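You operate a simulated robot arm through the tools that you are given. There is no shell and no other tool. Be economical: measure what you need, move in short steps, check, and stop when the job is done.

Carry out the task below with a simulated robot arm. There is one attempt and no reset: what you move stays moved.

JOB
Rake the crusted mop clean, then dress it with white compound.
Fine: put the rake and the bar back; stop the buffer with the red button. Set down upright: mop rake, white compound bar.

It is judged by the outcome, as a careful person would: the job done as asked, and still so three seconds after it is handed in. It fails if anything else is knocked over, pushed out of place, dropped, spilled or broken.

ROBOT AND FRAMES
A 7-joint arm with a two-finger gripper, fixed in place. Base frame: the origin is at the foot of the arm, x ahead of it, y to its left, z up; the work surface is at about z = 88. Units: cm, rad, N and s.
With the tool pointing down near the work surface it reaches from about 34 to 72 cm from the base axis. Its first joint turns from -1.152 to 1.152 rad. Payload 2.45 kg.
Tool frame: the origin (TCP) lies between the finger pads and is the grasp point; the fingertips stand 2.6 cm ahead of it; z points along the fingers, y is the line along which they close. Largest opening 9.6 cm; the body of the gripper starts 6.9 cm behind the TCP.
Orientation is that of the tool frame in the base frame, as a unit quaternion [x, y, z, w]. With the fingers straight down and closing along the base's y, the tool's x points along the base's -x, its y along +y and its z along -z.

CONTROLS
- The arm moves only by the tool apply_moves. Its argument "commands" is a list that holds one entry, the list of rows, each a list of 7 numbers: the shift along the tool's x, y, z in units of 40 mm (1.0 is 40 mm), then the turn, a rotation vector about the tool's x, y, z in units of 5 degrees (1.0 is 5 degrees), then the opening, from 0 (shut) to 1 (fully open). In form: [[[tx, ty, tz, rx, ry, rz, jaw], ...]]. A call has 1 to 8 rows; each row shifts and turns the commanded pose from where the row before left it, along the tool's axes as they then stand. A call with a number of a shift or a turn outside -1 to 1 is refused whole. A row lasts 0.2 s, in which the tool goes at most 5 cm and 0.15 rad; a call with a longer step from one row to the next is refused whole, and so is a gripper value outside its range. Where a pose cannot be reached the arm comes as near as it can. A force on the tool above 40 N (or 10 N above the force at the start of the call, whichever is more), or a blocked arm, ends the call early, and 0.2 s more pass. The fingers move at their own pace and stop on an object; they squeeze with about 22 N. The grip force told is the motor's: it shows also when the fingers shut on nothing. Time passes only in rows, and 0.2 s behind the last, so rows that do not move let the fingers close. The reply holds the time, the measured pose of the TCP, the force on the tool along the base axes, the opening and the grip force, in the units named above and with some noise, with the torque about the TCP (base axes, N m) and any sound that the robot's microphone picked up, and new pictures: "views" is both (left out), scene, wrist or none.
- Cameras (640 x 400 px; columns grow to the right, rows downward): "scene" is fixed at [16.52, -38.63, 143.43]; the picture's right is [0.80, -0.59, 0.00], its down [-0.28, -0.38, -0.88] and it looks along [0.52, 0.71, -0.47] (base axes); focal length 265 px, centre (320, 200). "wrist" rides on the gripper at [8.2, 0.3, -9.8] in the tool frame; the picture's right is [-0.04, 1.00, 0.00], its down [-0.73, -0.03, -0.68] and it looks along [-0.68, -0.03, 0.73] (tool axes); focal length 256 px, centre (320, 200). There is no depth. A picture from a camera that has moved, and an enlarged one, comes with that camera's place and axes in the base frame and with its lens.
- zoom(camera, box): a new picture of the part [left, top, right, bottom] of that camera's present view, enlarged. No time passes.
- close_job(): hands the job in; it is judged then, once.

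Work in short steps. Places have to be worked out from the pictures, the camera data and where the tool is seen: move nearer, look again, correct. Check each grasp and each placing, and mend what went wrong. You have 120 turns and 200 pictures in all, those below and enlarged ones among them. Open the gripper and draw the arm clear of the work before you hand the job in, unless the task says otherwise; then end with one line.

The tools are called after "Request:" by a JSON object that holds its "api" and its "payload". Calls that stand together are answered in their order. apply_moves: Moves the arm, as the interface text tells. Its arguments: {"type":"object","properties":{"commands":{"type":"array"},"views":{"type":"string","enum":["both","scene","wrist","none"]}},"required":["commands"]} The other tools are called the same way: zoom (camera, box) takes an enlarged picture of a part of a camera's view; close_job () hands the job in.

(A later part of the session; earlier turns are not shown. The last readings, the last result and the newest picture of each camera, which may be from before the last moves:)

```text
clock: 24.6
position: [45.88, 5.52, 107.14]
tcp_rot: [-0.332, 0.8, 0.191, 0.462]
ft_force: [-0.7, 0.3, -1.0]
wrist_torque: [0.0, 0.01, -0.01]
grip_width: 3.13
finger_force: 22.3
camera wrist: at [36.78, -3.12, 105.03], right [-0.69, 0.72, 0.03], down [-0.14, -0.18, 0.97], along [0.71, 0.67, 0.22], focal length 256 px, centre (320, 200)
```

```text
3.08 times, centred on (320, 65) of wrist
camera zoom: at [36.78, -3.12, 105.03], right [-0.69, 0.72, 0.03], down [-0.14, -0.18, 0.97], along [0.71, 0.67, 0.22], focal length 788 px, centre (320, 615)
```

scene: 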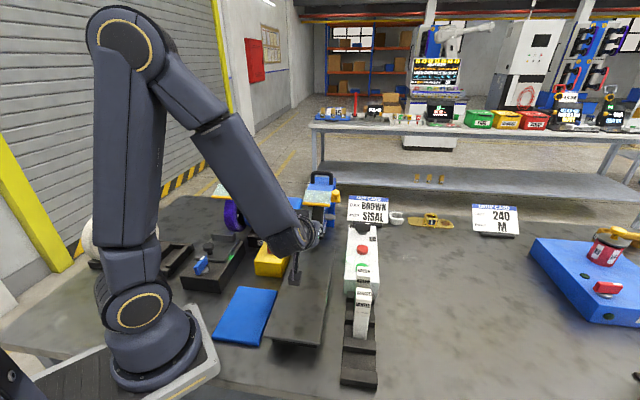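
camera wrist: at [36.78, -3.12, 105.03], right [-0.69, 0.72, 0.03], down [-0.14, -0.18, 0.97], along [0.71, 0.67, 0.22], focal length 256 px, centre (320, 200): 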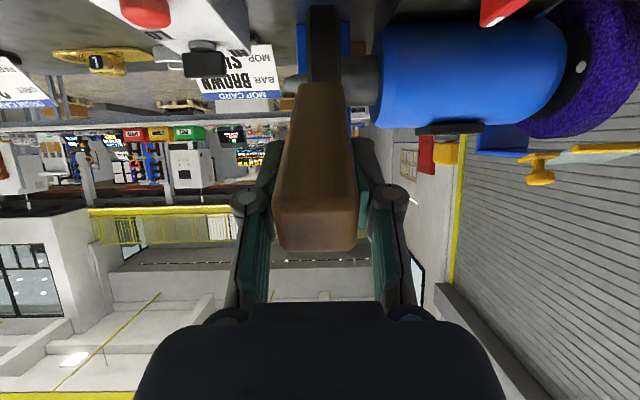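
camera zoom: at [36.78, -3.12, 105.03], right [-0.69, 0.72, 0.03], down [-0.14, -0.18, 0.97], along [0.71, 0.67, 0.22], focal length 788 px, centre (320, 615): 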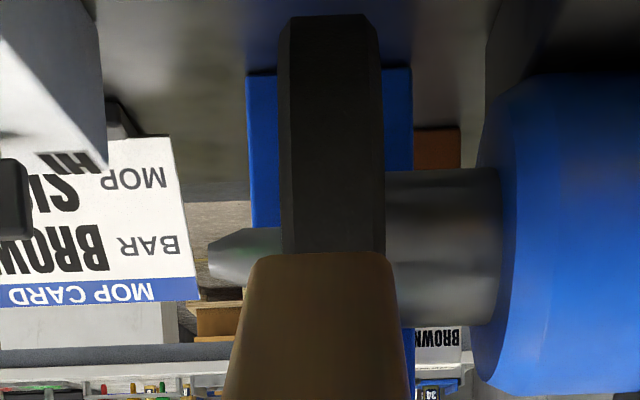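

Aligned with the mop. Advance in small steps until the teeth touch.

Request:
{"api": "apply_moves", "payload": {"commands": [[[-0.2, 0.02, 0.35, 0, 0, 0, 0], [-0.05, 0.02, 0.087, 0, 0, 0, 0], [-0.05, 0.01, 0.087, 0, 0, 0, 0], [-0.04, 0, 0.065, 0, 0, 0, 0], [0, 0, 0, 0, 0, 0, 0]]], "views": "wrist"}}

Request:
{"api": "zoom", "payload": {"camera": "wrist", "box": [230, 0, 410, 130]}}

Request:
{"api": "zoom", "payload": {"camera": "scene", "box": [280, 170, 360, 250]}}

```text
clock: 25.8
position: [47.57, 7.86, 107.05]
tcp_rot: [-0.331, 0.8, 0.191, 0.462]
ft_force: [0.1, 0.8, -1.3]
wrist_torque: [-0.03, 0.0, -0.01]
grip_width: 3.14
finger_force: 21.9
camera wrist: at [38.65, -0.86, 105.0], right [-0.69, 0.72, 0.03], down [-0.14, -0.18, 0.97], along [0.71, 0.67, 0.22], focal length 256 px, centre (320, 200)
```

wrist: 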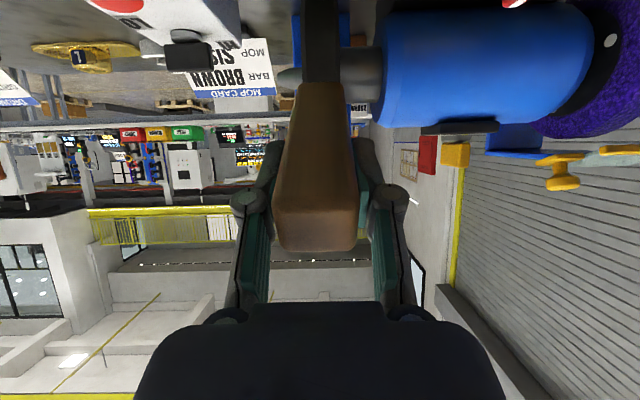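

```text
3.08 times, centred on (320, 65) of wrist
camera zoom: at [38.65, -0.86, 105.0], right [-0.69, 0.72, 0.03], down [-0.14, -0.18, 0.97], along [0.71, 0.67, 0.22], focal length 788 px, centre (320, 615)
```

zoom: 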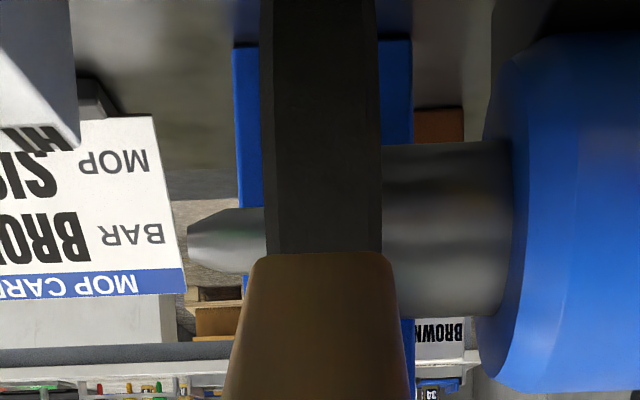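

```text
5.00 times, centred on (320, 210) of scene
camera zoom: at [16.52, -38.63, 143.43], right [0.8, -0.59, 0.0], down [-0.28, -0.38, -0.88], along [0.52, 0.71, -0.47], focal length 1326 px, centre (320, 150)
```

zoom: 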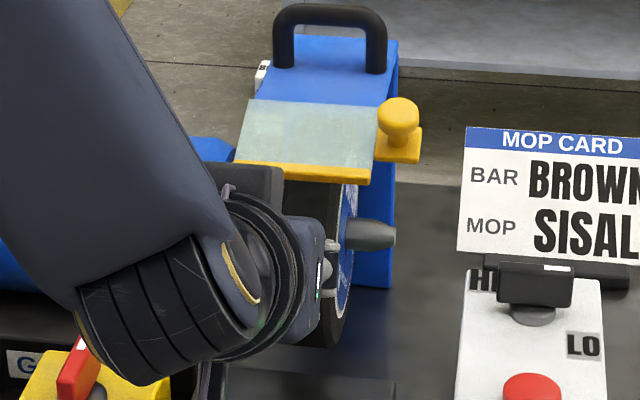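

Well centred, no contact yet. Advance further by 0.25 cm steps.

Request:
{"api": "apply_moves", "payload": {"commands": [[[-0.031, 0, 0.054, 0, 0, 0, 0], [-0.031, 0, 0.054, 0, 0, 0, 0], [-0.031, 0, 0.054, 0, 0, 0, 0], [0, 0, 0, 0, 0, 0, 0]]], "views": "none"}}

```text
clock: 26.8
position: [48.32, 8.34, 107.0]
tcp_rot: [-0.331, 0.801, 0.191, 0.461]
ft_force: [0.7, -0.2, -1.0]
wrist_torque: [-0.01, -0.02, 0.0]
grip_width: 3.15
finger_force: 22.0
```

Request:
{"api": "apply_moves", "payload": {"commands": [[[-0.031, 0, 0.054, 0, 0, 0, 0], [-0.031, 0, 0.054, 0, 0, 0, 0], [0, 0, 0, 0, 0, 0, 0]]], "views": "wrist"}}

Request:
{"api": "zoom", "payload": {"camera": "wrist", "box": [230, 0, 410, 130]}}

```text
clock: 27.6
position: [48.49, 8.74, 106.94]
tcp_rot: [-0.332, 0.799, 0.192, 0.463]
ft_force: [-1.1, 0.8, -1.6]
wrist_torque: [-0.04, 0.04, -0.01]
grip_width: 3.15
finger_force: 22.4
camera wrist: at [39.45, 0.01, 104.91], right [-0.69, 0.72, 0.03], down [-0.14, -0.18, 0.97], along [0.71, 0.67, 0.22], focal length 256 px, centre (320, 200)
```

wrist: 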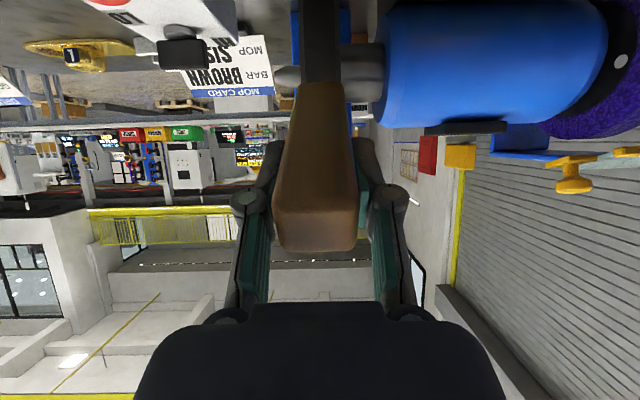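

```text
3.08 times, centred on (320, 65) of wrist
camera zoom: at [39.45, 0.01, 104.91], right [-0.69, 0.72, 0.03], down [-0.14, -0.18, 0.97], along [0.71, 0.67, 0.22], focal length 788 px, centre (320, 615)
```

zoom: 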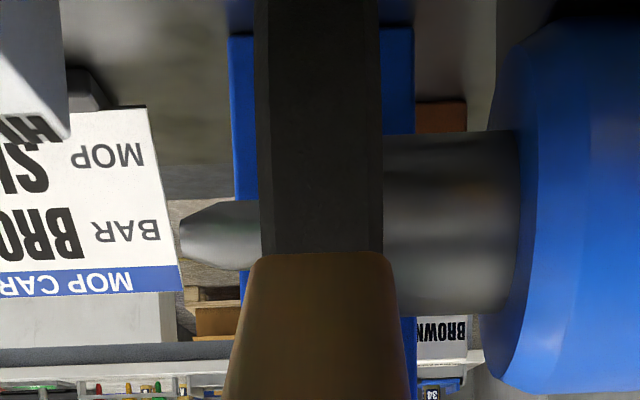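

No contact force yet; continue advancing slowly.

Request:
{"api": "apply_moves", "payload": {"commands": [[[-0.031, 0, 0.054, 0, 0, 0, 0], [-0.031, 0, 0.054, 0, 0, 0, 0], [0, 0, 0, 0, 0, 0, 0]]], "views": "none"}}

Request:
{"api": "apply_moves", "payload": {"commands": [[[-0.031, 0, 0.054, 0, 0, 0, 0], [-0.031, 0, 0.054, 0, 0, 0, 0], [0, 0, 0, 0, 0, 0, 0]]], "views": "both"}}

Request:
{"api": "zoom", "payload": {"camera": "scene", "box": [280, 170, 360, 250]}}

```text
clock: 28.4
position: [48.93, 9.07, 107.13]
tcp_rot: [-0.331, 0.8, 0.191, 0.462]
ft_force: [0.3, 0.0, -0.8]
wrist_torque: [-0.02, 0.05, 0.02]
grip_width: 3.13
finger_force: 22.3
```

```text
clock: 29.2
position: [49.27, 9.42, 106.96]
tcp_rot: [-0.332, 0.8, 0.192, 0.462]
ft_force: [-0.2, 1.0, -1.3]
wrist_torque: [-0.03, -0.01, 0.02]
grip_width: 3.17
finger_force: 22.2
camera wrist: at [40.2, 0.78, 104.99], right [-0.69, 0.72, 0.03], down [-0.14, -0.18, 0.97], along [0.71, 0.67, 0.22], focal length 256 px, centre (320, 200)
```

scene: 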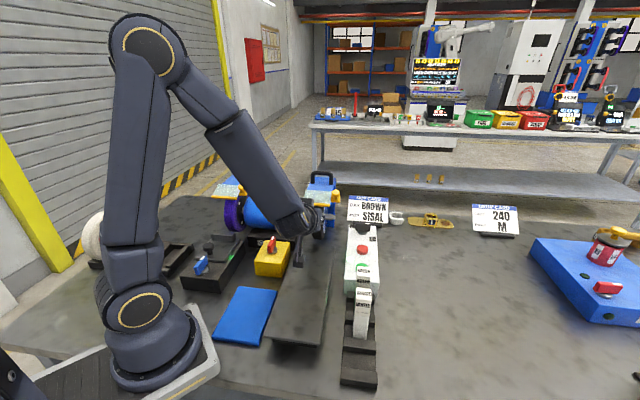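
wrist: 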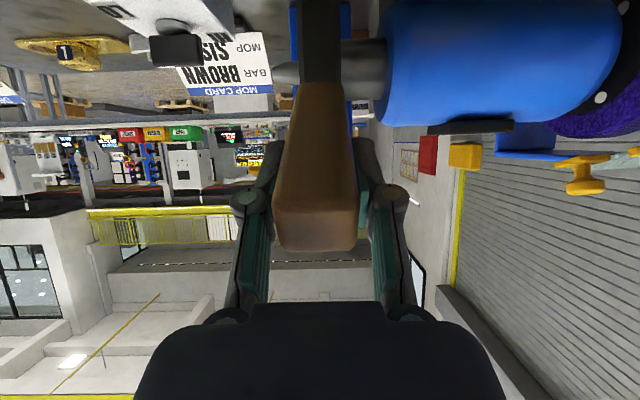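

```text
5.00 times, centred on (320, 210) of scene
camera zoom: at [16.52, -38.63, 143.43], right [0.8, -0.59, 0.0], down [-0.28, -0.38, -0.88], along [0.52, 0.71, -0.47], focal length 1326 px, centre (320, 150)
```

zoom: 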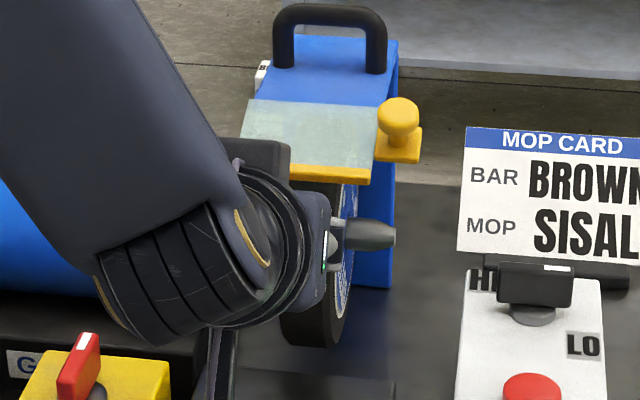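

Request:
{"api": "zoom", "payload": {"camera": "wrist", "box": [270, 0, 380, 110]}}

Request:
{"api": "zoom", "payload": {"camera": "scene", "box": [300, 190, 350, 250]}}

```text
3.64 times, centred on (325, 55) of wrist
camera zoom: at [40.2, 0.78, 104.99], right [-0.69, 0.72, 0.03], down [-0.14, -0.18, 0.97], along [0.71, 0.67, 0.22], focal length 931 px, centre (302, 727)
```

zoom: 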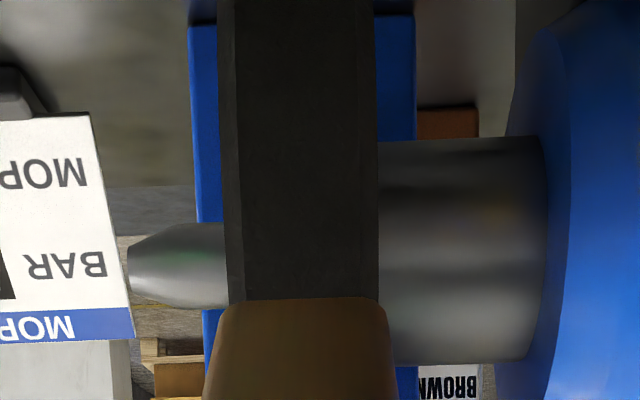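

```text
6.67 times, centred on (325, 220) of scene
camera zoom: at [16.52, -38.63, 143.43], right [0.8, -0.59, 0.0], down [-0.28, -0.38, -0.88], along [0.52, 0.71, -0.47], focal length 1768 px, centre (287, 67)
```

zoom: 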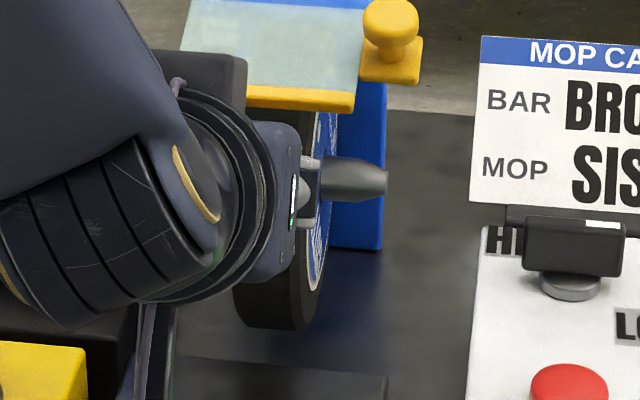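

Re-triangulated: mop axle is at z≈98.3, centre ≈(60.1,20.3), R≈7.4, so ~1 cm remains. Continue along the tool axis (radial).

Request:
{"api": "apply_moves", "payload": {"commands": [[[0, 0, 0.08, 0, 0, 0, 0], [0, 0, 0.08, 0, 0, 0, 0], [0, 0, 0.06, 0, 0, 0, 0], [0, 0, 0, 0, 0, 0, 0]]], "views": "none"}}

Request:
{"api": "apply_moves", "payload": {"commands": [[[0, 0, 0.05, 0, 0, 0, 0], [0, 0, 0.05, 0, 0, 0, 0], [0, 0, 0, 0, 0, 0, 0]]], "views": "wrist"}}

```text
clock: 30.2
position: [49.74, 10.02, 106.59]
tcp_rot: [-0.332, 0.8, 0.192, 0.462]
ft_force: [-0.1, 0.1, -1.0]
wrist_torque: [0.02, 0.03, 0.01]
grip_width: 3.12
finger_force: 21.9
```

```text
clock: 31.0
position: [49.96, 10.15, 106.29]
tcp_rot: [-0.332, 0.8, 0.191, 0.461]
ft_force: [-0.3, 0.9, -1.4]
wrist_torque: [-0.01, 0.04, -0.01]
grip_width: 3.16
finger_force: 22.1
camera wrist: at [40.96, 1.47, 104.26], right [-0.69, 0.72, 0.03], down [-0.14, -0.18, 0.97], along [0.71, 0.67, 0.22], focal length 256 px, centre (320, 200)
```

wrist: 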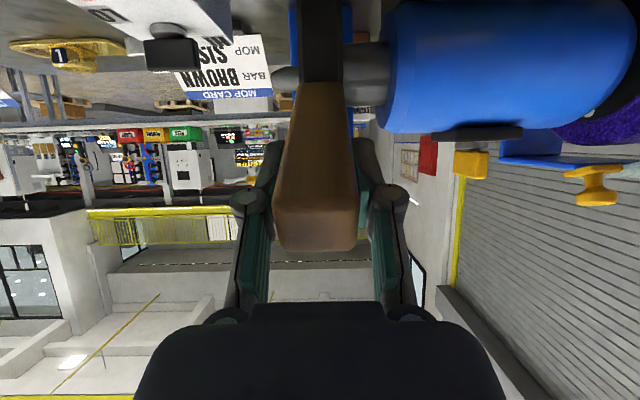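

Still free. Continue radial advance.

Request:
{"api": "apply_moves", "payload": {"commands": [[[0, 0, 0.06, 0, 0, 0, 0], [0, 0, 0.06, 0, 0, 0, 0], [0, 0, 0, 0, 0, 0, 0]]], "views": "none"}}

Request:
{"api": "apply_moves", "payload": {"commands": [[[0, 0, 0.06, 0, 0, 0, 0], [0, 0, 0.06, 0, 0, 0, 0], [0, 0, 0, 0, 0, 0, 0]]], "views": "wrist"}}

Request:
{"api": "zoom", "payload": {"camera": "wrist", "box": [270, 0, 380, 110]}}

```text
clock: 31.8
position: [50.29, 10.42, 106.08]
tcp_rot: [-0.332, 0.8, 0.192, 0.462]
ft_force: [-11.8, -9.2, 10.5]
wrist_torque: [-0.02, 0.12, 0.02]
grip_width: 3.15
finger_force: 22.2
```

```text
clock: 32.6
position: [50.61, 10.73, 105.87]
tcp_rot: [-0.332, 0.799, 0.192, 0.462]
ft_force: [-11.1, -9.5, 9.4]
wrist_torque: [-0.08, 0.12, -0.03]
grip_width: 3.13
finger_force: 22.4
camera wrist: at [41.51, 2.06, 103.76], right [-0.69, 0.72, 0.03], down [-0.14, -0.18, 0.97], along [0.71, 0.67, 0.22], focal length 256 px, centre (320, 200)
```

wrist: 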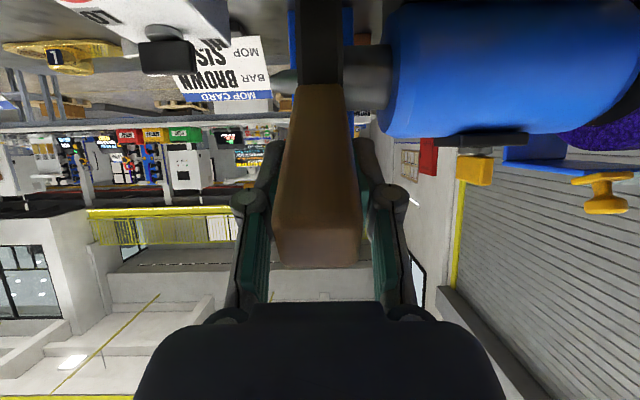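

```text
3.64 times, centred on (325, 55) of wrist
camera zoom: at [41.51, 2.06, 103.76], right [-0.69, 0.72, 0.03], down [-0.14, -0.18, 0.97], along [0.71, 0.67, 0.22], focal length 931 px, centre (302, 727)
```

zoom: 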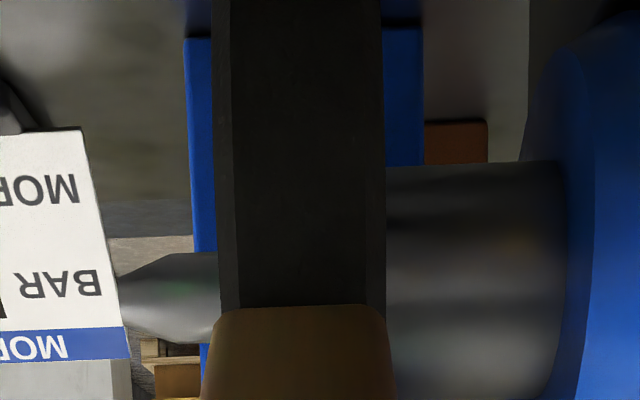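

Contact with about 17 N, and the rake slid ~0.5 cm in the grip, so no more pushing. I ease off slightly and hold for the mop to spin against the teeth.

Request:
{"api": "apply_moves", "payload": {"commands": [[[0, 0, -0.02, 0, 0, 0, 0], [0, 0, 0, 0, 0, 0, 0], [0, 0, 0, 0, 0, 0, 0], [0, 0, 0, 0, 0, 0, 0], [0, 0, 0, 0, 0, 0, 0], [0, 0, 0, 0, 0, 0, 0], [0, 0, 0, 0, 0, 0, 0], [0, 0, 0, 0, 0, 0, 0]]], "views": "wrist"}}

Request:
{"api": "zoom", "payload": {"camera": "wrist", "box": [270, 0, 380, 110]}}

Request:
{"api": "zoom", "payload": {"camera": "scene", "box": [290, 180, 360, 250]}}

```text
clock: 34.4
position: [50.61, 10.68, 105.78]
tcp_rot: [-0.331, 0.8, 0.191, 0.462]
ft_force: [-0.4, -0.3, -1.2]
wrist_torque: [-0.02, 0.0, 0.01]
grip_width: 3.12
finger_force: 22.2
camera wrist: at [41.51, 2.03, 103.81], right [-0.69, 0.72, 0.03], down [-0.14, -0.18, 0.97], along [0.71, 0.67, 0.22], focal length 256 px, centre (320, 200)
```

wrist: 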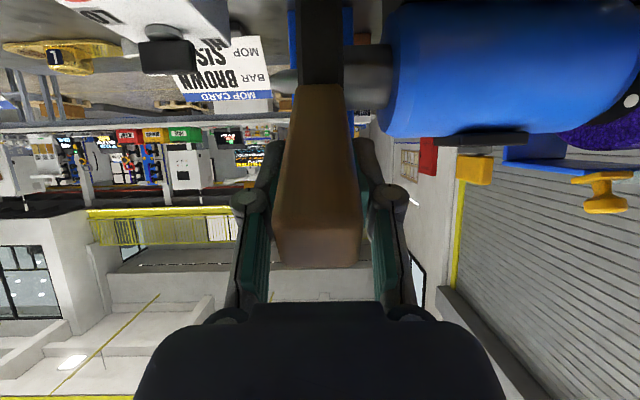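

```text
3.64 times, centred on (325, 55) of wrist
camera zoom: at [41.51, 2.03, 103.81], right [-0.69, 0.72, 0.03], down [-0.14, -0.18, 0.97], along [0.71, 0.67, 0.22], focal length 931 px, centre (302, 727)
```

zoom: 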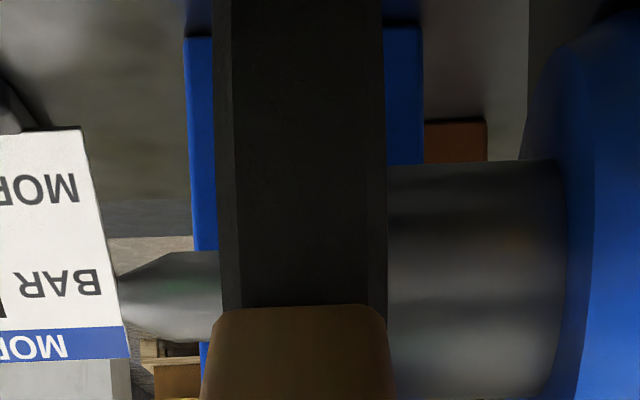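

```text
5.71 times, centred on (325, 215) of scene
camera zoom: at [16.52, -38.63, 143.43], right [0.8, -0.59, 0.0], down [-0.28, -0.38, -0.88], along [0.52, 0.71, -0.47], focal length 1515 px, centre (291, 114)
```

zoom: 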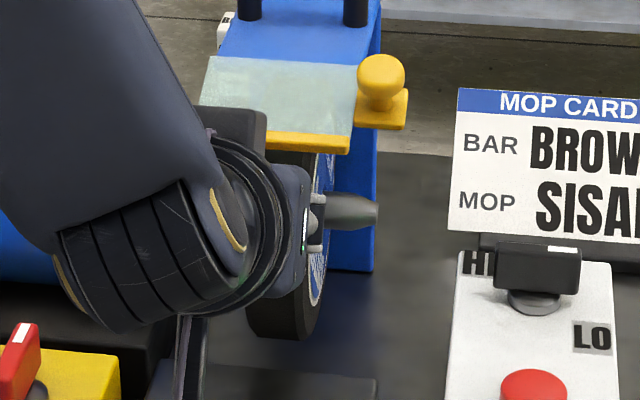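

Contact was lost when easing off. Press back lightly and hold several rows.

Request:
{"api": "apply_moves", "payload": {"commands": [[[0, 0, 0.025, 0, 0, 0, 0], [0, 0, 0, 0, 0, 0, 0], [0, 0, 0, 0, 0, 0, 0], [0, 0, 0, 0, 0, 0, 0]]], "views": "none"}}

Request:
{"api": "apply_moves", "payload": {"commands": [[[0, 0, 0.01, 0, 0, 0, 0], [0, 0, 0, 0, 0, 0, 0], [0, 0, 0, 0, 0, 0, 0], [0, 0, 0, 0, 0, 0, 0]]], "views": "scene"}}

Request:
{"api": "zoom", "payload": {"camera": "scene", "box": [290, 180, 360, 250]}}

```text
clock: 35.4
position: [50.61, 10.68, 105.9]
tcp_rot: [-0.331, 0.8, 0.191, 0.462]
ft_force: [-3.8, -6.0, 3.1]
wrist_torque: [-0.11, 0.04, -0.13]
grip_width: 3.16
finger_force: 22.0
```

```text
clock: 36.4
position: [50.55, 10.83, 105.74]
tcp_rot: [-0.331, 0.8, 0.191, 0.462]
ft_force: [-9.9, -11.4, 6.1]
wrist_torque: [-0.27, 0.21, -0.02]
grip_width: 3.13
finger_force: 21.6
```

scene: 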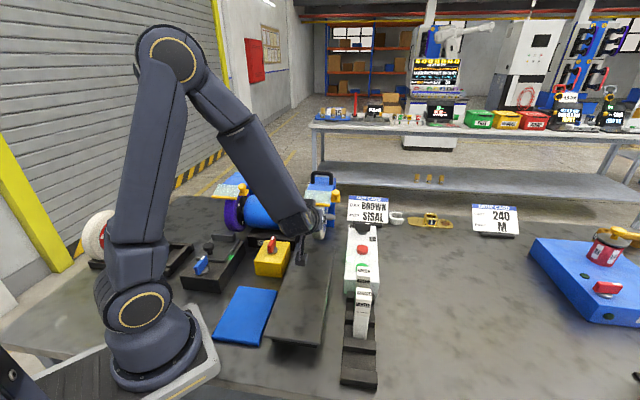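

```text
5.71 times, centred on (325, 215) of scene
camera zoom: at [16.48, -38.67, 143.42], right [0.8, -0.59, 0.0], down [-0.28, -0.38, -0.88], along [0.52, 0.71, -0.47], focal length 1515 px, centre (291, 114)
```

zoom: 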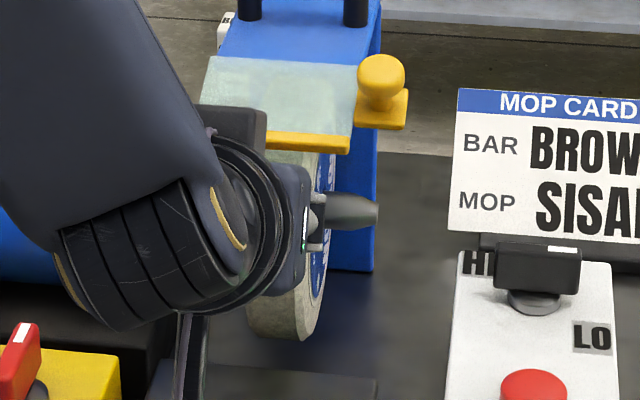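

The mop turned light: the crust came off. Back away radially and check it.

Request:
{"api": "apply_moves", "payload": {"commands": [[[0, 0, -0.3, 0, 0, 0, 0], [0, 0, -0.5, 0, 0, 0, 0], [0, 0, -0.4, 0, 0, 0, 0], [0, 0, 0, 0, 0, 0, 0]]], "views": "wrist"}}

Request:
{"api": "zoom", "payload": {"camera": "wrist", "box": [250, 0, 390, 110]}}

```text
clock: 37.4
position: [47.63, 7.8, 108.14]
tcp_rot: [-0.332, 0.8, 0.192, 0.462]
ft_force: [-0.4, -0.2, -1.6]
wrist_torque: [-0.02, 0.01, 0.01]
grip_width: 3.11
finger_force: 21.9
camera wrist: at [38.67, -0.88, 106.16], right [-0.69, 0.72, 0.03], down [-0.14, -0.18, 0.97], along [0.71, 0.67, 0.22], focal length 256 px, centre (320, 200)
```

wrist: 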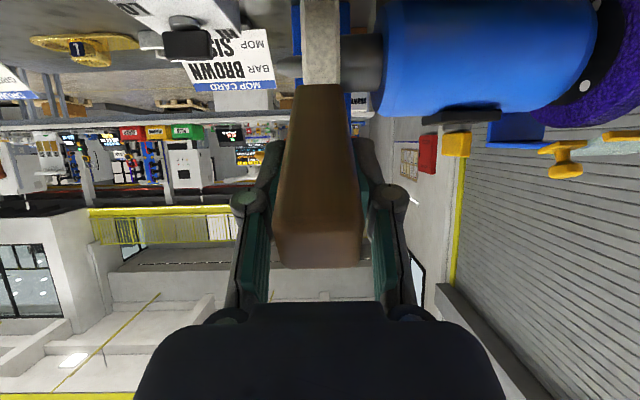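

```text
3.64 times, centred on (320, 55) of wrist
camera zoom: at [38.67, -0.88, 106.16], right [-0.69, 0.72, 0.03], down [-0.14, -0.18, 0.97], along [0.71, 0.67, 0.22], focal length 931 px, centre (320, 727)
```

zoom: 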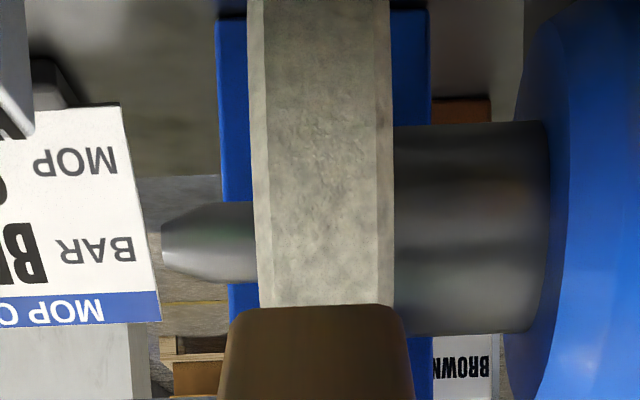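

The rim is clean across its width. Retreat up and back, then level the tool.

Request:
{"api": "apply_moves", "payload": {"commands": [[[-0.5, 0, -0.54, 0, 0, 0, 0], [-0.6, 0, -0.54, 0, 0, 0, 0], [-0.6, 0, -0.54, 0, 0, 0, 0], [-0.6, 0, -0.54, 0, 0, 0, 0], [0, 0, 0, 0, 1, 0, 0], [0, 0, 0, 0, 1, 0, 0], [0, 0, 0, 0, 1, 0, 0], [0, 0, 0, 0, 1, 0, 0]]], "views": "none"}}

Request:
{"api": "apply_moves", "payload": {"commands": [[[0, 0, 0, 0, 1, 0, 0], [0, 0, 0, 0, 1, 0, 0], [0, 0, 0, 0, 1, 0, 0], [0, 0, 0, 0, 1, 0, 0], [0, 0, 0, 0, 1, 0, 0], [0, 0, 0, 0, 1, 0, 0], [0, 0, 0, 0, 1, 0, 0], [0, 0, 0, 0, 1, 0, 0]]], "views": "scene"}}

```text
clock: 39.2
position: [45.79, 5.95, 120.61]
tcp_rot: [-0.36, 0.868, 0.131, 0.315]
ft_force: [0.0, -0.2, -1.3]
wrist_torque: [0.0, 0.0, 0.03]
grip_width: 3.15
finger_force: 21.8
```

```text
clock: 41.0
position: [45.61, 5.79, 120.54]
tcp_rot: [-0.383, 0.924, 0.0, -0.001]
ft_force: [-0.2, 0.2, -0.4]
wrist_torque: [0.01, 0.02, 0.01]
grip_width: 3.16
finger_force: 21.6
```

scene: 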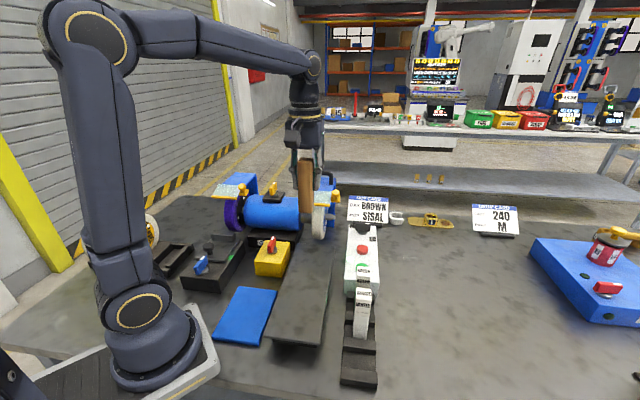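

Move back above the rake's slot.

Request:
{"api": "apply_moves", "payload": {"commands": [[[0.66, -0.505, 0, 0, 0, 0, 0], [0.66, -0.505, 0, 0, 0, 0, 0], [0.66, -0.505, 0, 0, 0, 0, 0], [0.66, -0.505, 0, 0, 0, 0, 0], [0.66, -0.505, 0, 0, 0, 0, 0], [0.66, -0.505, 0, 0, 0, 0, 0], [0.66, -0.505, 0, 0, 0, 0, 0], [0, 0, 0.5, 0, 0, 0, 0]]], "views": "both"}}

Request:
{"api": "zoom", "payload": {"camera": "scene", "box": [310, 230, 430, 390]}}

```text
clock: 42.8
position: [42.54, -17.42, 118.61]
tcp_rot: [-0.384, 0.923, 0.001, 0.0]
ft_force: [0.3, -1.0, -1.6]
wrist_torque: [-0.02, -0.01, -0.01]
grip_width: 3.15
finger_force: 22.1
camera wrist: at [36.68, -22.9, 128.53], right [-0.68, 0.73, 0.0], down [0.54, 0.5, 0.68], along [0.5, 0.46, -0.73], focal length 256 px, centre (320, 200)
```

scene: 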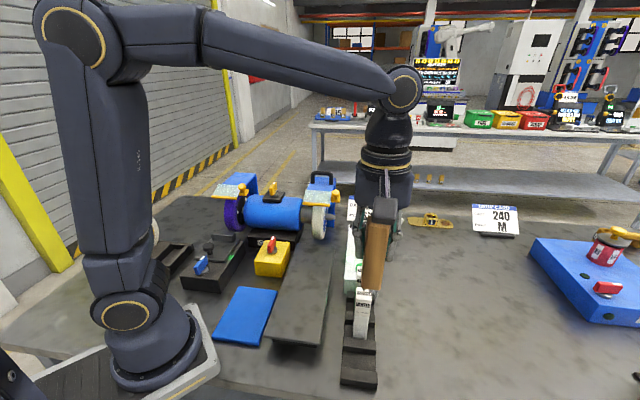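
wrist: 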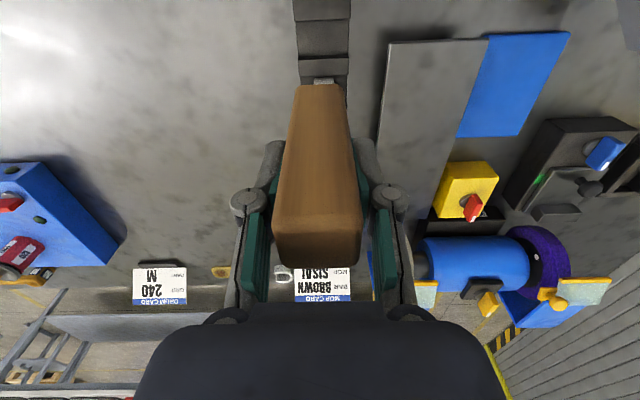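

```text
2.50 times, centred on (370, 310) of scene
camera zoom: at [16.52, -38.63, 143.43], right [0.8, -0.59, 0.0], down [-0.28, -0.38, -0.88], along [0.52, 0.71, -0.47], focal length 663 px, centre (195, -75)
```

zoom: 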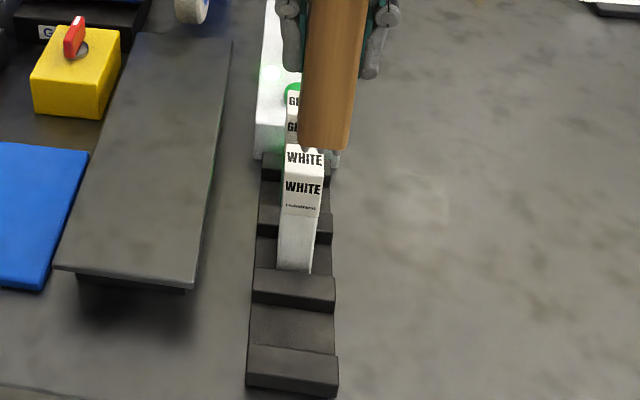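

Aligned over the slot. Lower to just above the rack and look.

Request:
{"api": "apply_moves", "payload": {"commands": [[[0, 0, 0.9, 0, 0, 0, 0], [0, 0, 0.9, 0, 0, 0, 0], [0, 0, 0.9, 0, 0, 0, 0], [0, 0, 0.9, 0, 0, 0, 0], [0, 0, 0.6, 0, 0, 0, 0], [0, 0, 0, 0, 0, 0, 0]]], "views": "both"}}

Request:
{"api": "zoom", "payload": {"camera": "scene", "box": [320, 290, 400, 390]}}

Request:
{"api": "zoom", "payload": {"camera": "wrist", "box": [250, 0, 390, 130]}}

```text
clock: 44.2
position: [42.58, -17.07, 101.89]
tcp_rot: [-0.384, 0.924, 0.0, 0.0]
ft_force: [-0.2, 0.1, -0.9]
wrist_torque: [0.02, 0.02, 0.02]
grip_width: 3.14
finger_force: 22.5
camera wrist: at [36.75, -22.64, 111.75], right [-0.68, 0.73, 0.0], down [0.54, 0.5, 0.68], along [0.5, 0.46, -0.73], focal length 256 px, centre (320, 200)
```

scene: 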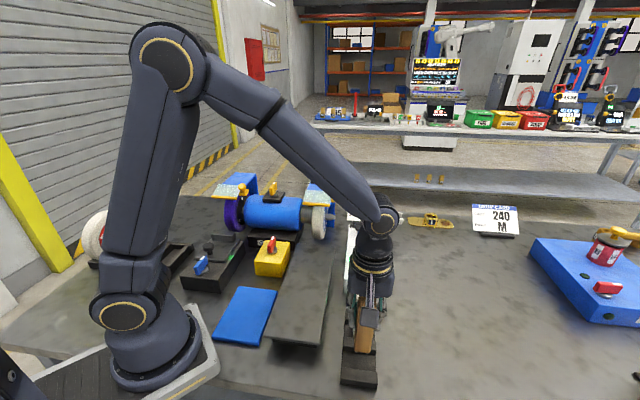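
wrist: 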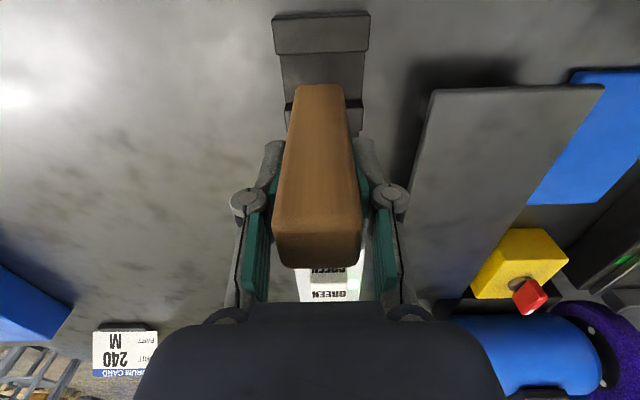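

```text
4.00 times, centred on (360, 340) of scene
camera zoom: at [16.52, -38.63, 143.43], right [0.8, -0.59, 0.0], down [-0.28, -0.38, -0.88], along [0.52, 0.71, -0.47], focal length 1061 px, centre (160, -360)
```

zoom: 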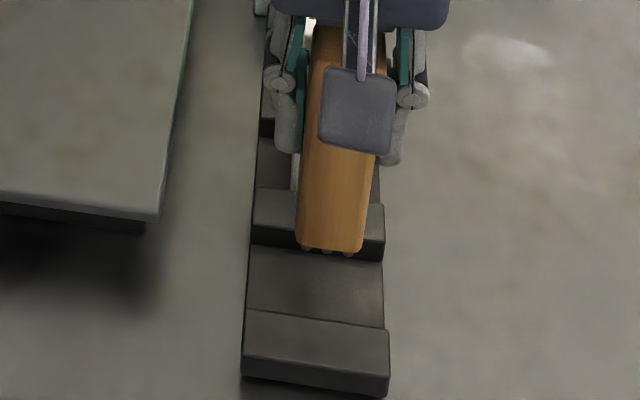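

```text
3.08 times, centred on (320, 65) of wrist
camera zoom: at [36.75, -22.64, 111.75], right [-0.68, 0.73, 0.0], down [0.54, 0.5, 0.68], along [0.5, 0.46, -0.73], focal length 788 px, centre (320, 615)
```

zoom: 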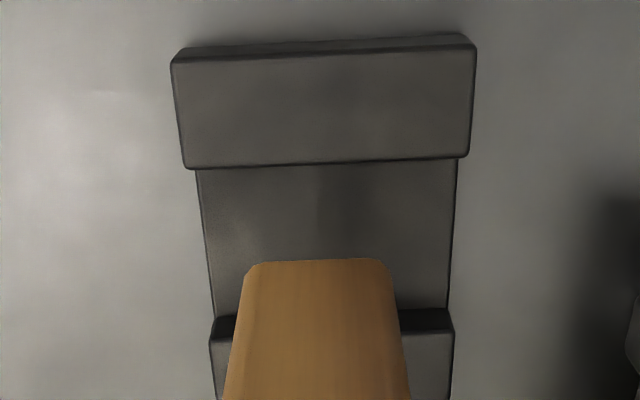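

Good alignment. Lower gently into the slot.

Request:
{"api": "apply_moves", "payload": {"commands": [[[0.02, 0, 0.4, 0, 0, 0, 0], [0, 0, 0.4, 0, 0, 0, 0], [0, 0, 0.2, 0, 0, 0, 0], [0, 0, 0.06, 0, 0, 0, 0], [0, 0, 0, 0, 0, 0, 0]]], "views": "both"}}

Request:
{"api": "zoom", "payload": {"camera": "scene", "box": [320, 290, 400, 390]}}

Request:
{"api": "zoom", "payload": {"camera": "wrist", "box": [250, 0, 390, 130]}}

```text
clock: 45.4
position: [42.52, -17.19, 97.42]
tcp_rot: [-0.383, 0.924, 0.0, 0.0]
ft_force: [0.1, 0.7, -2.4]
wrist_torque: [0.03, 0.0, 0.0]
grip_width: 3.13
finger_force: 21.6
camera wrist: at [36.6, -22.74, 107.37], right [-0.68, 0.73, 0.0], down [0.54, 0.5, 0.68], along [0.5, 0.46, -0.73], focal length 256 px, centre (320, 200)
```

scene: 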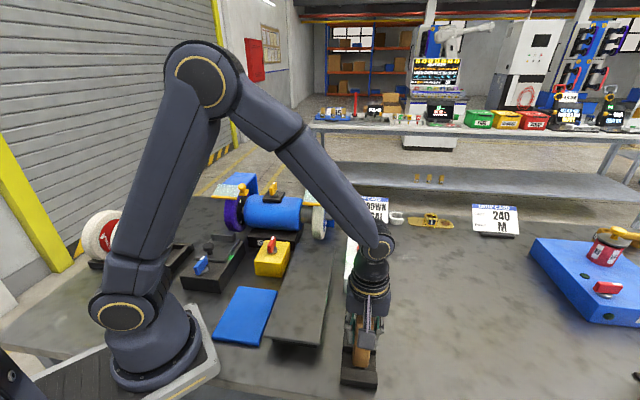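
wrist: 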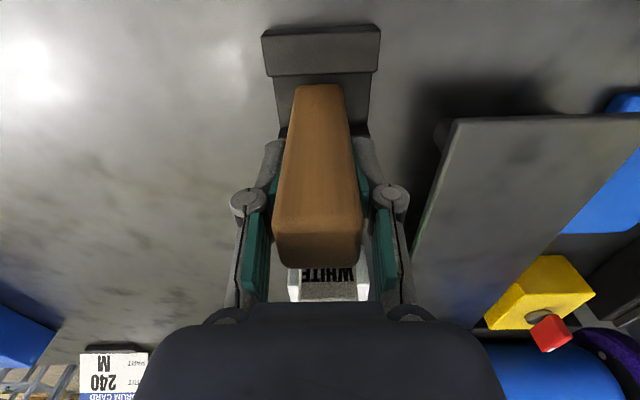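

```text
4.00 times, centred on (360, 340) of scene
camera zoom: at [16.52, -38.63, 143.43], right [0.8, -0.59, 0.0], down [-0.28, -0.38, -0.88], along [0.52, 0.71, -0.47], focal length 1061 px, centre (160, -360)
```

zoom: 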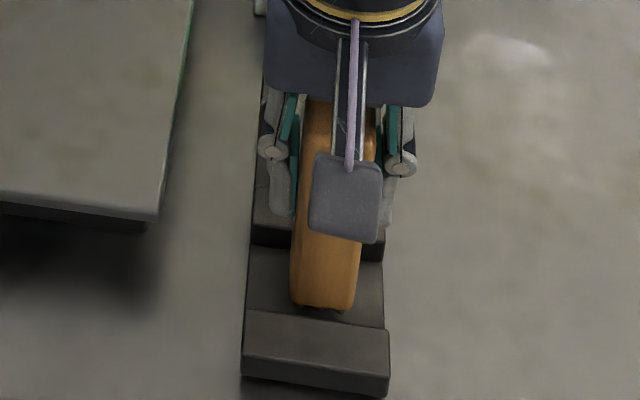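

```text
3.08 times, centred on (320, 65) of wrist
camera zoom: at [36.6, -22.74, 107.37], right [-0.68, 0.73, 0.0], down [0.54, 0.5, 0.68], along [0.5, 0.46, -0.73], focal length 788 px, centre (320, 615)
```

zoom: 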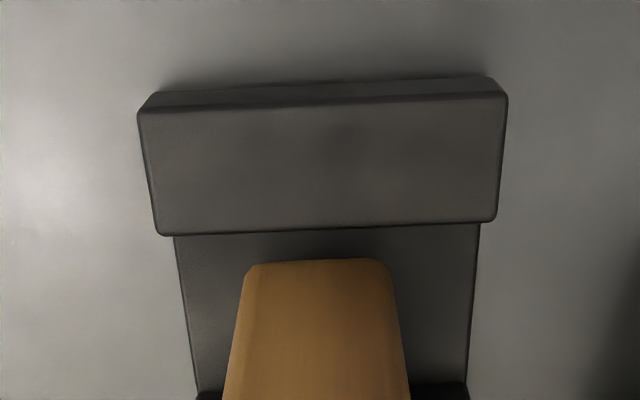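

Within the slot, not yet touching bottom. Step down finely until contact.

Request:
{"api": "apply_moves", "payload": {"commands": [[[0, 0, 0.04, 0, 0, 0, 0], [0, 0, 0.04, 0, 0, 0, 0], [0, 0, 0, 0, 0, 0, 0]]], "views": "none"}}

Request:
{"api": "apply_moves", "payload": {"commands": [[[0, 0, 0.04, 0, 0, 0, 0], [0, 0, 0, 0, 0, 0, 0]]], "views": "none"}}

Request:
{"api": "apply_moves", "payload": {"commands": [[[0, 0, 0.04, 0, 0, 0, 0], [0, 0, 0, 0, 0, 0, 0]]], "views": "none"}}

```text
clock: 46.2
position: [42.52, -17.33, 97.15]
tcp_rot: [-0.383, 0.924, 0.0, 0.0]
ft_force: [-0.4, 0.3, -1.0]
wrist_torque: [-0.02, 0.02, -0.01]
grip_width: 3.16
finger_force: 22.3
```

```text
clock: 46.8
position: [42.53, -17.29, 96.98]
tcp_rot: [-0.383, 0.924, 0.0, 0.0]
ft_force: [0.5, 0.5, -0.8]
wrist_torque: [0.01, -0.04, -0.02]
grip_width: 3.11
finger_force: 22.3
```

```text
clock: 47.4
position: [42.46, -17.29, 96.95]
tcp_rot: [-0.382, 0.924, 0.0, -0.001]
ft_force: [-1.1, 0.6, 5.4]
wrist_torque: [0.03, -0.01, 0.04]
grip_width: 3.12
finger_force: 22.5
```

Touching bottom (≈6 N). Release slowly and raise.

Request:
{"api": "apply_moves", "payload": {"commands": [[[0, 0, 0, 0, 0, 0, 0.4], [0, 0, 0, 0, 0, 0, 0.5], [0, 0, 0, 0, 0, 0, 0.6], [0, 0, 0, 0, 0, 0, 0.6], [0, 0, -0.5, 0, 0, 0, 0.6], [0, 0, -0.9, 0, 0, 0, 0.6], [0, 0, -0.9, 0, 0, 0, 0.6], [0, 0, -0.9, 0, 0, 0, 0.6]]], "views": "both"}}

Request:
{"api": "zoom", "payload": {"camera": "scene", "box": [310, 250, 410, 390]}}

Request:
{"api": "zoom", "payload": {"camera": "wrist", "box": [250, 20, 390, 200]}}

```text
clock: 49.2
position: [42.48, -17.02, 109.83]
tcp_rot: [-0.383, 0.924, 0.0, 0.001]
ft_force: [0.7, -0.1, 1.0]
wrist_torque: [-0.01, 0.0, -0.01]
grip_width: 5.81
finger_force: 0.0
camera wrist: at [36.51, -22.51, 119.77], right [-0.68, 0.73, 0.0], down [0.54, 0.5, 0.68], along [0.5, 0.46, -0.73], focal length 256 px, centre (320, 200)
```

scene: 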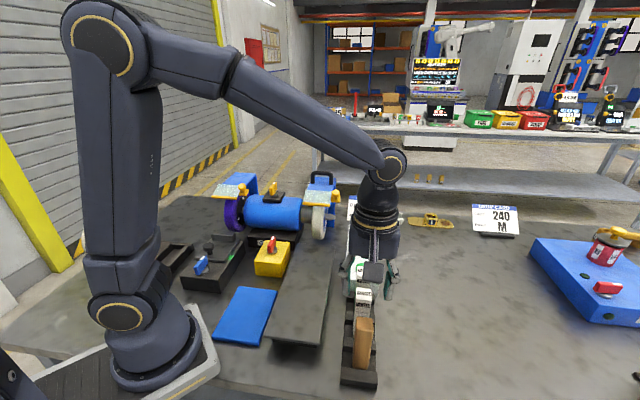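
wrist: 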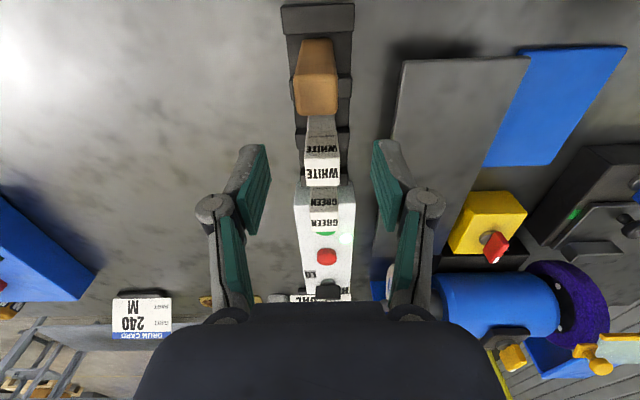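

```text
2.86 times, centred on (360, 320) of scene
camera zoom: at [16.51, -38.63, 143.43], right [0.8, -0.59, 0.0], down [-0.28, -0.38, -0.88], along [0.52, 0.71, -0.47], focal length 758 px, centre (206, -143)
```

zoom: 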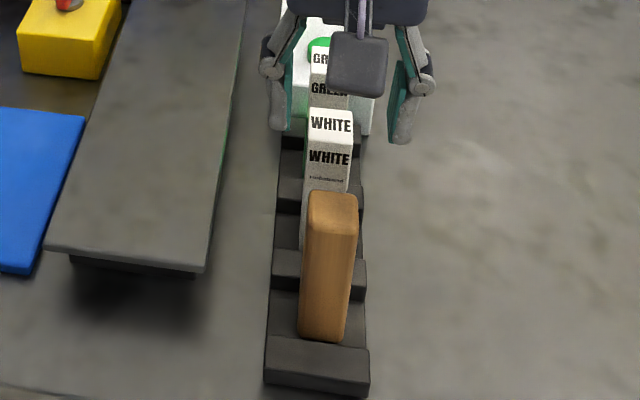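

```text
2.22 times, centred on (320, 110) of wrist
camera zoom: at [36.51, -22.51, 119.77], right [-0.68, 0.73, 0.0], down [0.54, 0.5, 0.68], along [0.5, 0.46, -0.73], focal length 569 px, centre (320, 400)
```

zoom: 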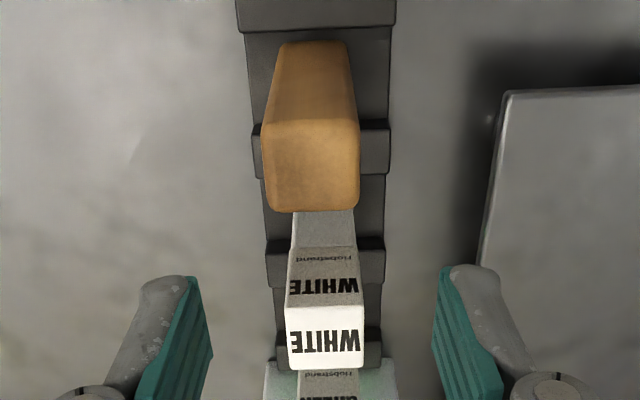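

Rake stands upright in its slot. White bar ≈(46.0,−13.4), top ≈102. Move over it and descend around it.

Request:
{"api": "apply_moves", "payload": {"commands": [[[-0.65, 0, 0, 0, 0, 0, 0.6], [-0.6, 0, 0, 0, 0, 0, 0.6], [0, 0, 0.4, 0, 0, 0, 0.6], [0, 0, 0, 0, 0, 0, 0.6]]], "views": "both"}}

Request:
{"api": "zoom", "payload": {"camera": "wrist", "box": [230, 20, 410, 200]}}

```text
clock: 50.2
position: [45.95, -13.75, 108.24]
tcp_rot: [-0.382, 0.924, 0.0, 0.001]
ft_force: [0.8, 0.1, 0.0]
wrist_torque: [0.01, 0.0, 0.01]
grip_width: 5.75
finger_force: 0.1
camera wrist: at [40.03, -19.29, 118.11], right [-0.68, 0.73, 0.0], down [0.54, 0.5, 0.68], along [0.5, 0.46, -0.73], focal length 256 px, centre (320, 200)
```

scene: 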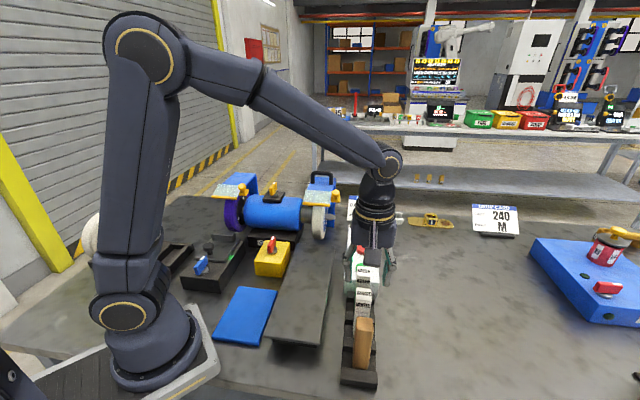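
wrist: 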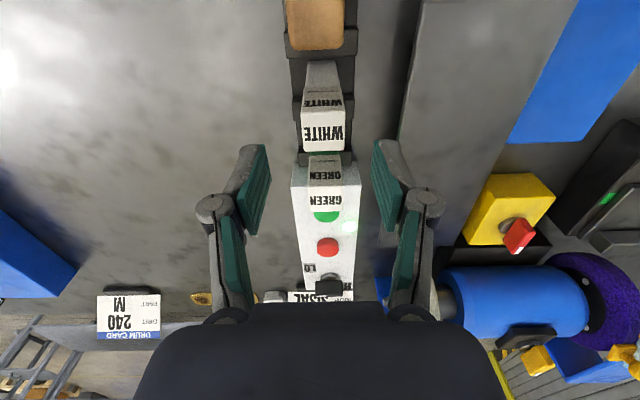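

```text
2.22 times, centred on (320, 110) of wrist
camera zoom: at [40.03, -19.29, 118.11], right [-0.68, 0.73, 0.0], down [0.54, 0.5, 0.68], along [0.5, 0.46, -0.73], focal length 569 px, centre (320, 400)
```

zoom: 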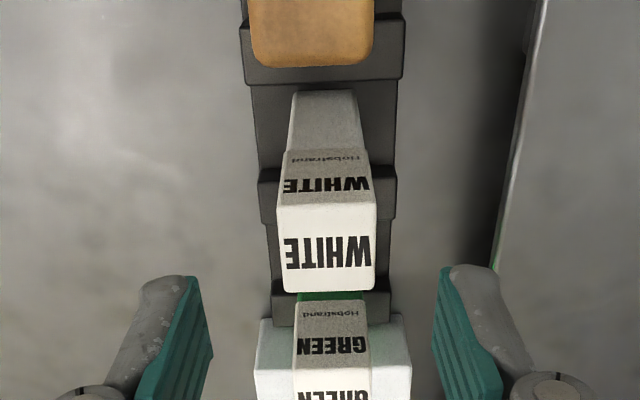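

Bar top z≈101.5 and 0.6 cm further along u. Adjust and descend to TCP z≈98, then close.

Request:
{"api": "apply_moves", "payload": {"commands": [[[-0.16, 0.02, 0.5, 0, 0, 0, 0.6], [0, 0, 0.8, 0, 0, 0, 0.6], [0, 0, 0.8, 0, 0, 0, 0.6], [0, 0, 0.45, 0, 0, 0, 0.6], [0, 0, 0, 0, 0, 0, 0.6]]], "views": "wrist"}}

Request:
{"api": "apply_moves", "payload": {"commands": [[[0, 0, 0, 0, 0, 0, 0.2], [0, 0, 0, 0, 0, 0, 0], [0, 0, 0, 0, 0, 0, 0], [0, 0, 0, 0, 0, 0, 0]]], "views": "both"}}

```text
clock: 51.4
position: [46.46, -13.15, 97.84]
tcp_rot: [-0.383, 0.924, 0.0, 0.001]
ft_force: [1.0, -0.4, 0.2]
wrist_torque: [0.02, 0.0, -0.02]
grip_width: 5.76
finger_force: 0.1
camera wrist: at [40.66, -18.77, 107.8], right [-0.68, 0.73, 0.0], down [0.54, 0.5, 0.68], along [0.5, 0.46, -0.73], focal length 256 px, centre (320, 200)
```

wrist: 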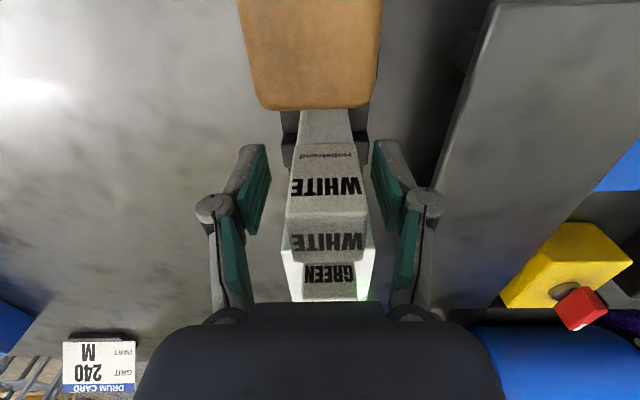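

```text
clock: 52.4
position: [46.6, -13.12, 97.88]
tcp_rot: [-0.383, 0.924, 0.001, 0.001]
ft_force: [0.2, -0.5, -0.5]
wrist_torque: [-0.03, 0.0, -0.02]
grip_width: 3.02
finger_force: 22.0
camera wrist: at [40.66, -18.78, 107.82], right [-0.68, 0.73, 0.0], down [0.54, 0.5, 0.68], along [0.5, 0.46, -0.73], focal length 256 px, centre (320, 200)
```

scene: 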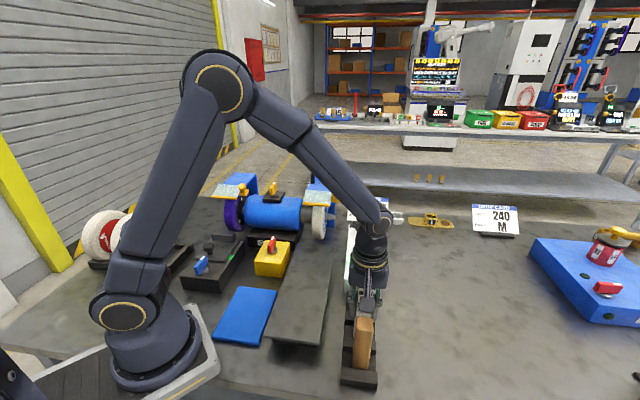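
wrist: 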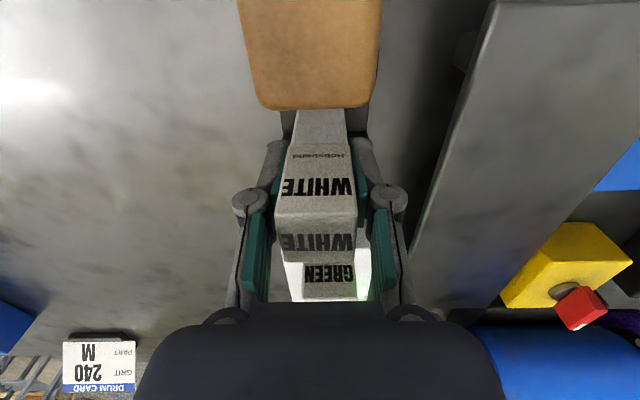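

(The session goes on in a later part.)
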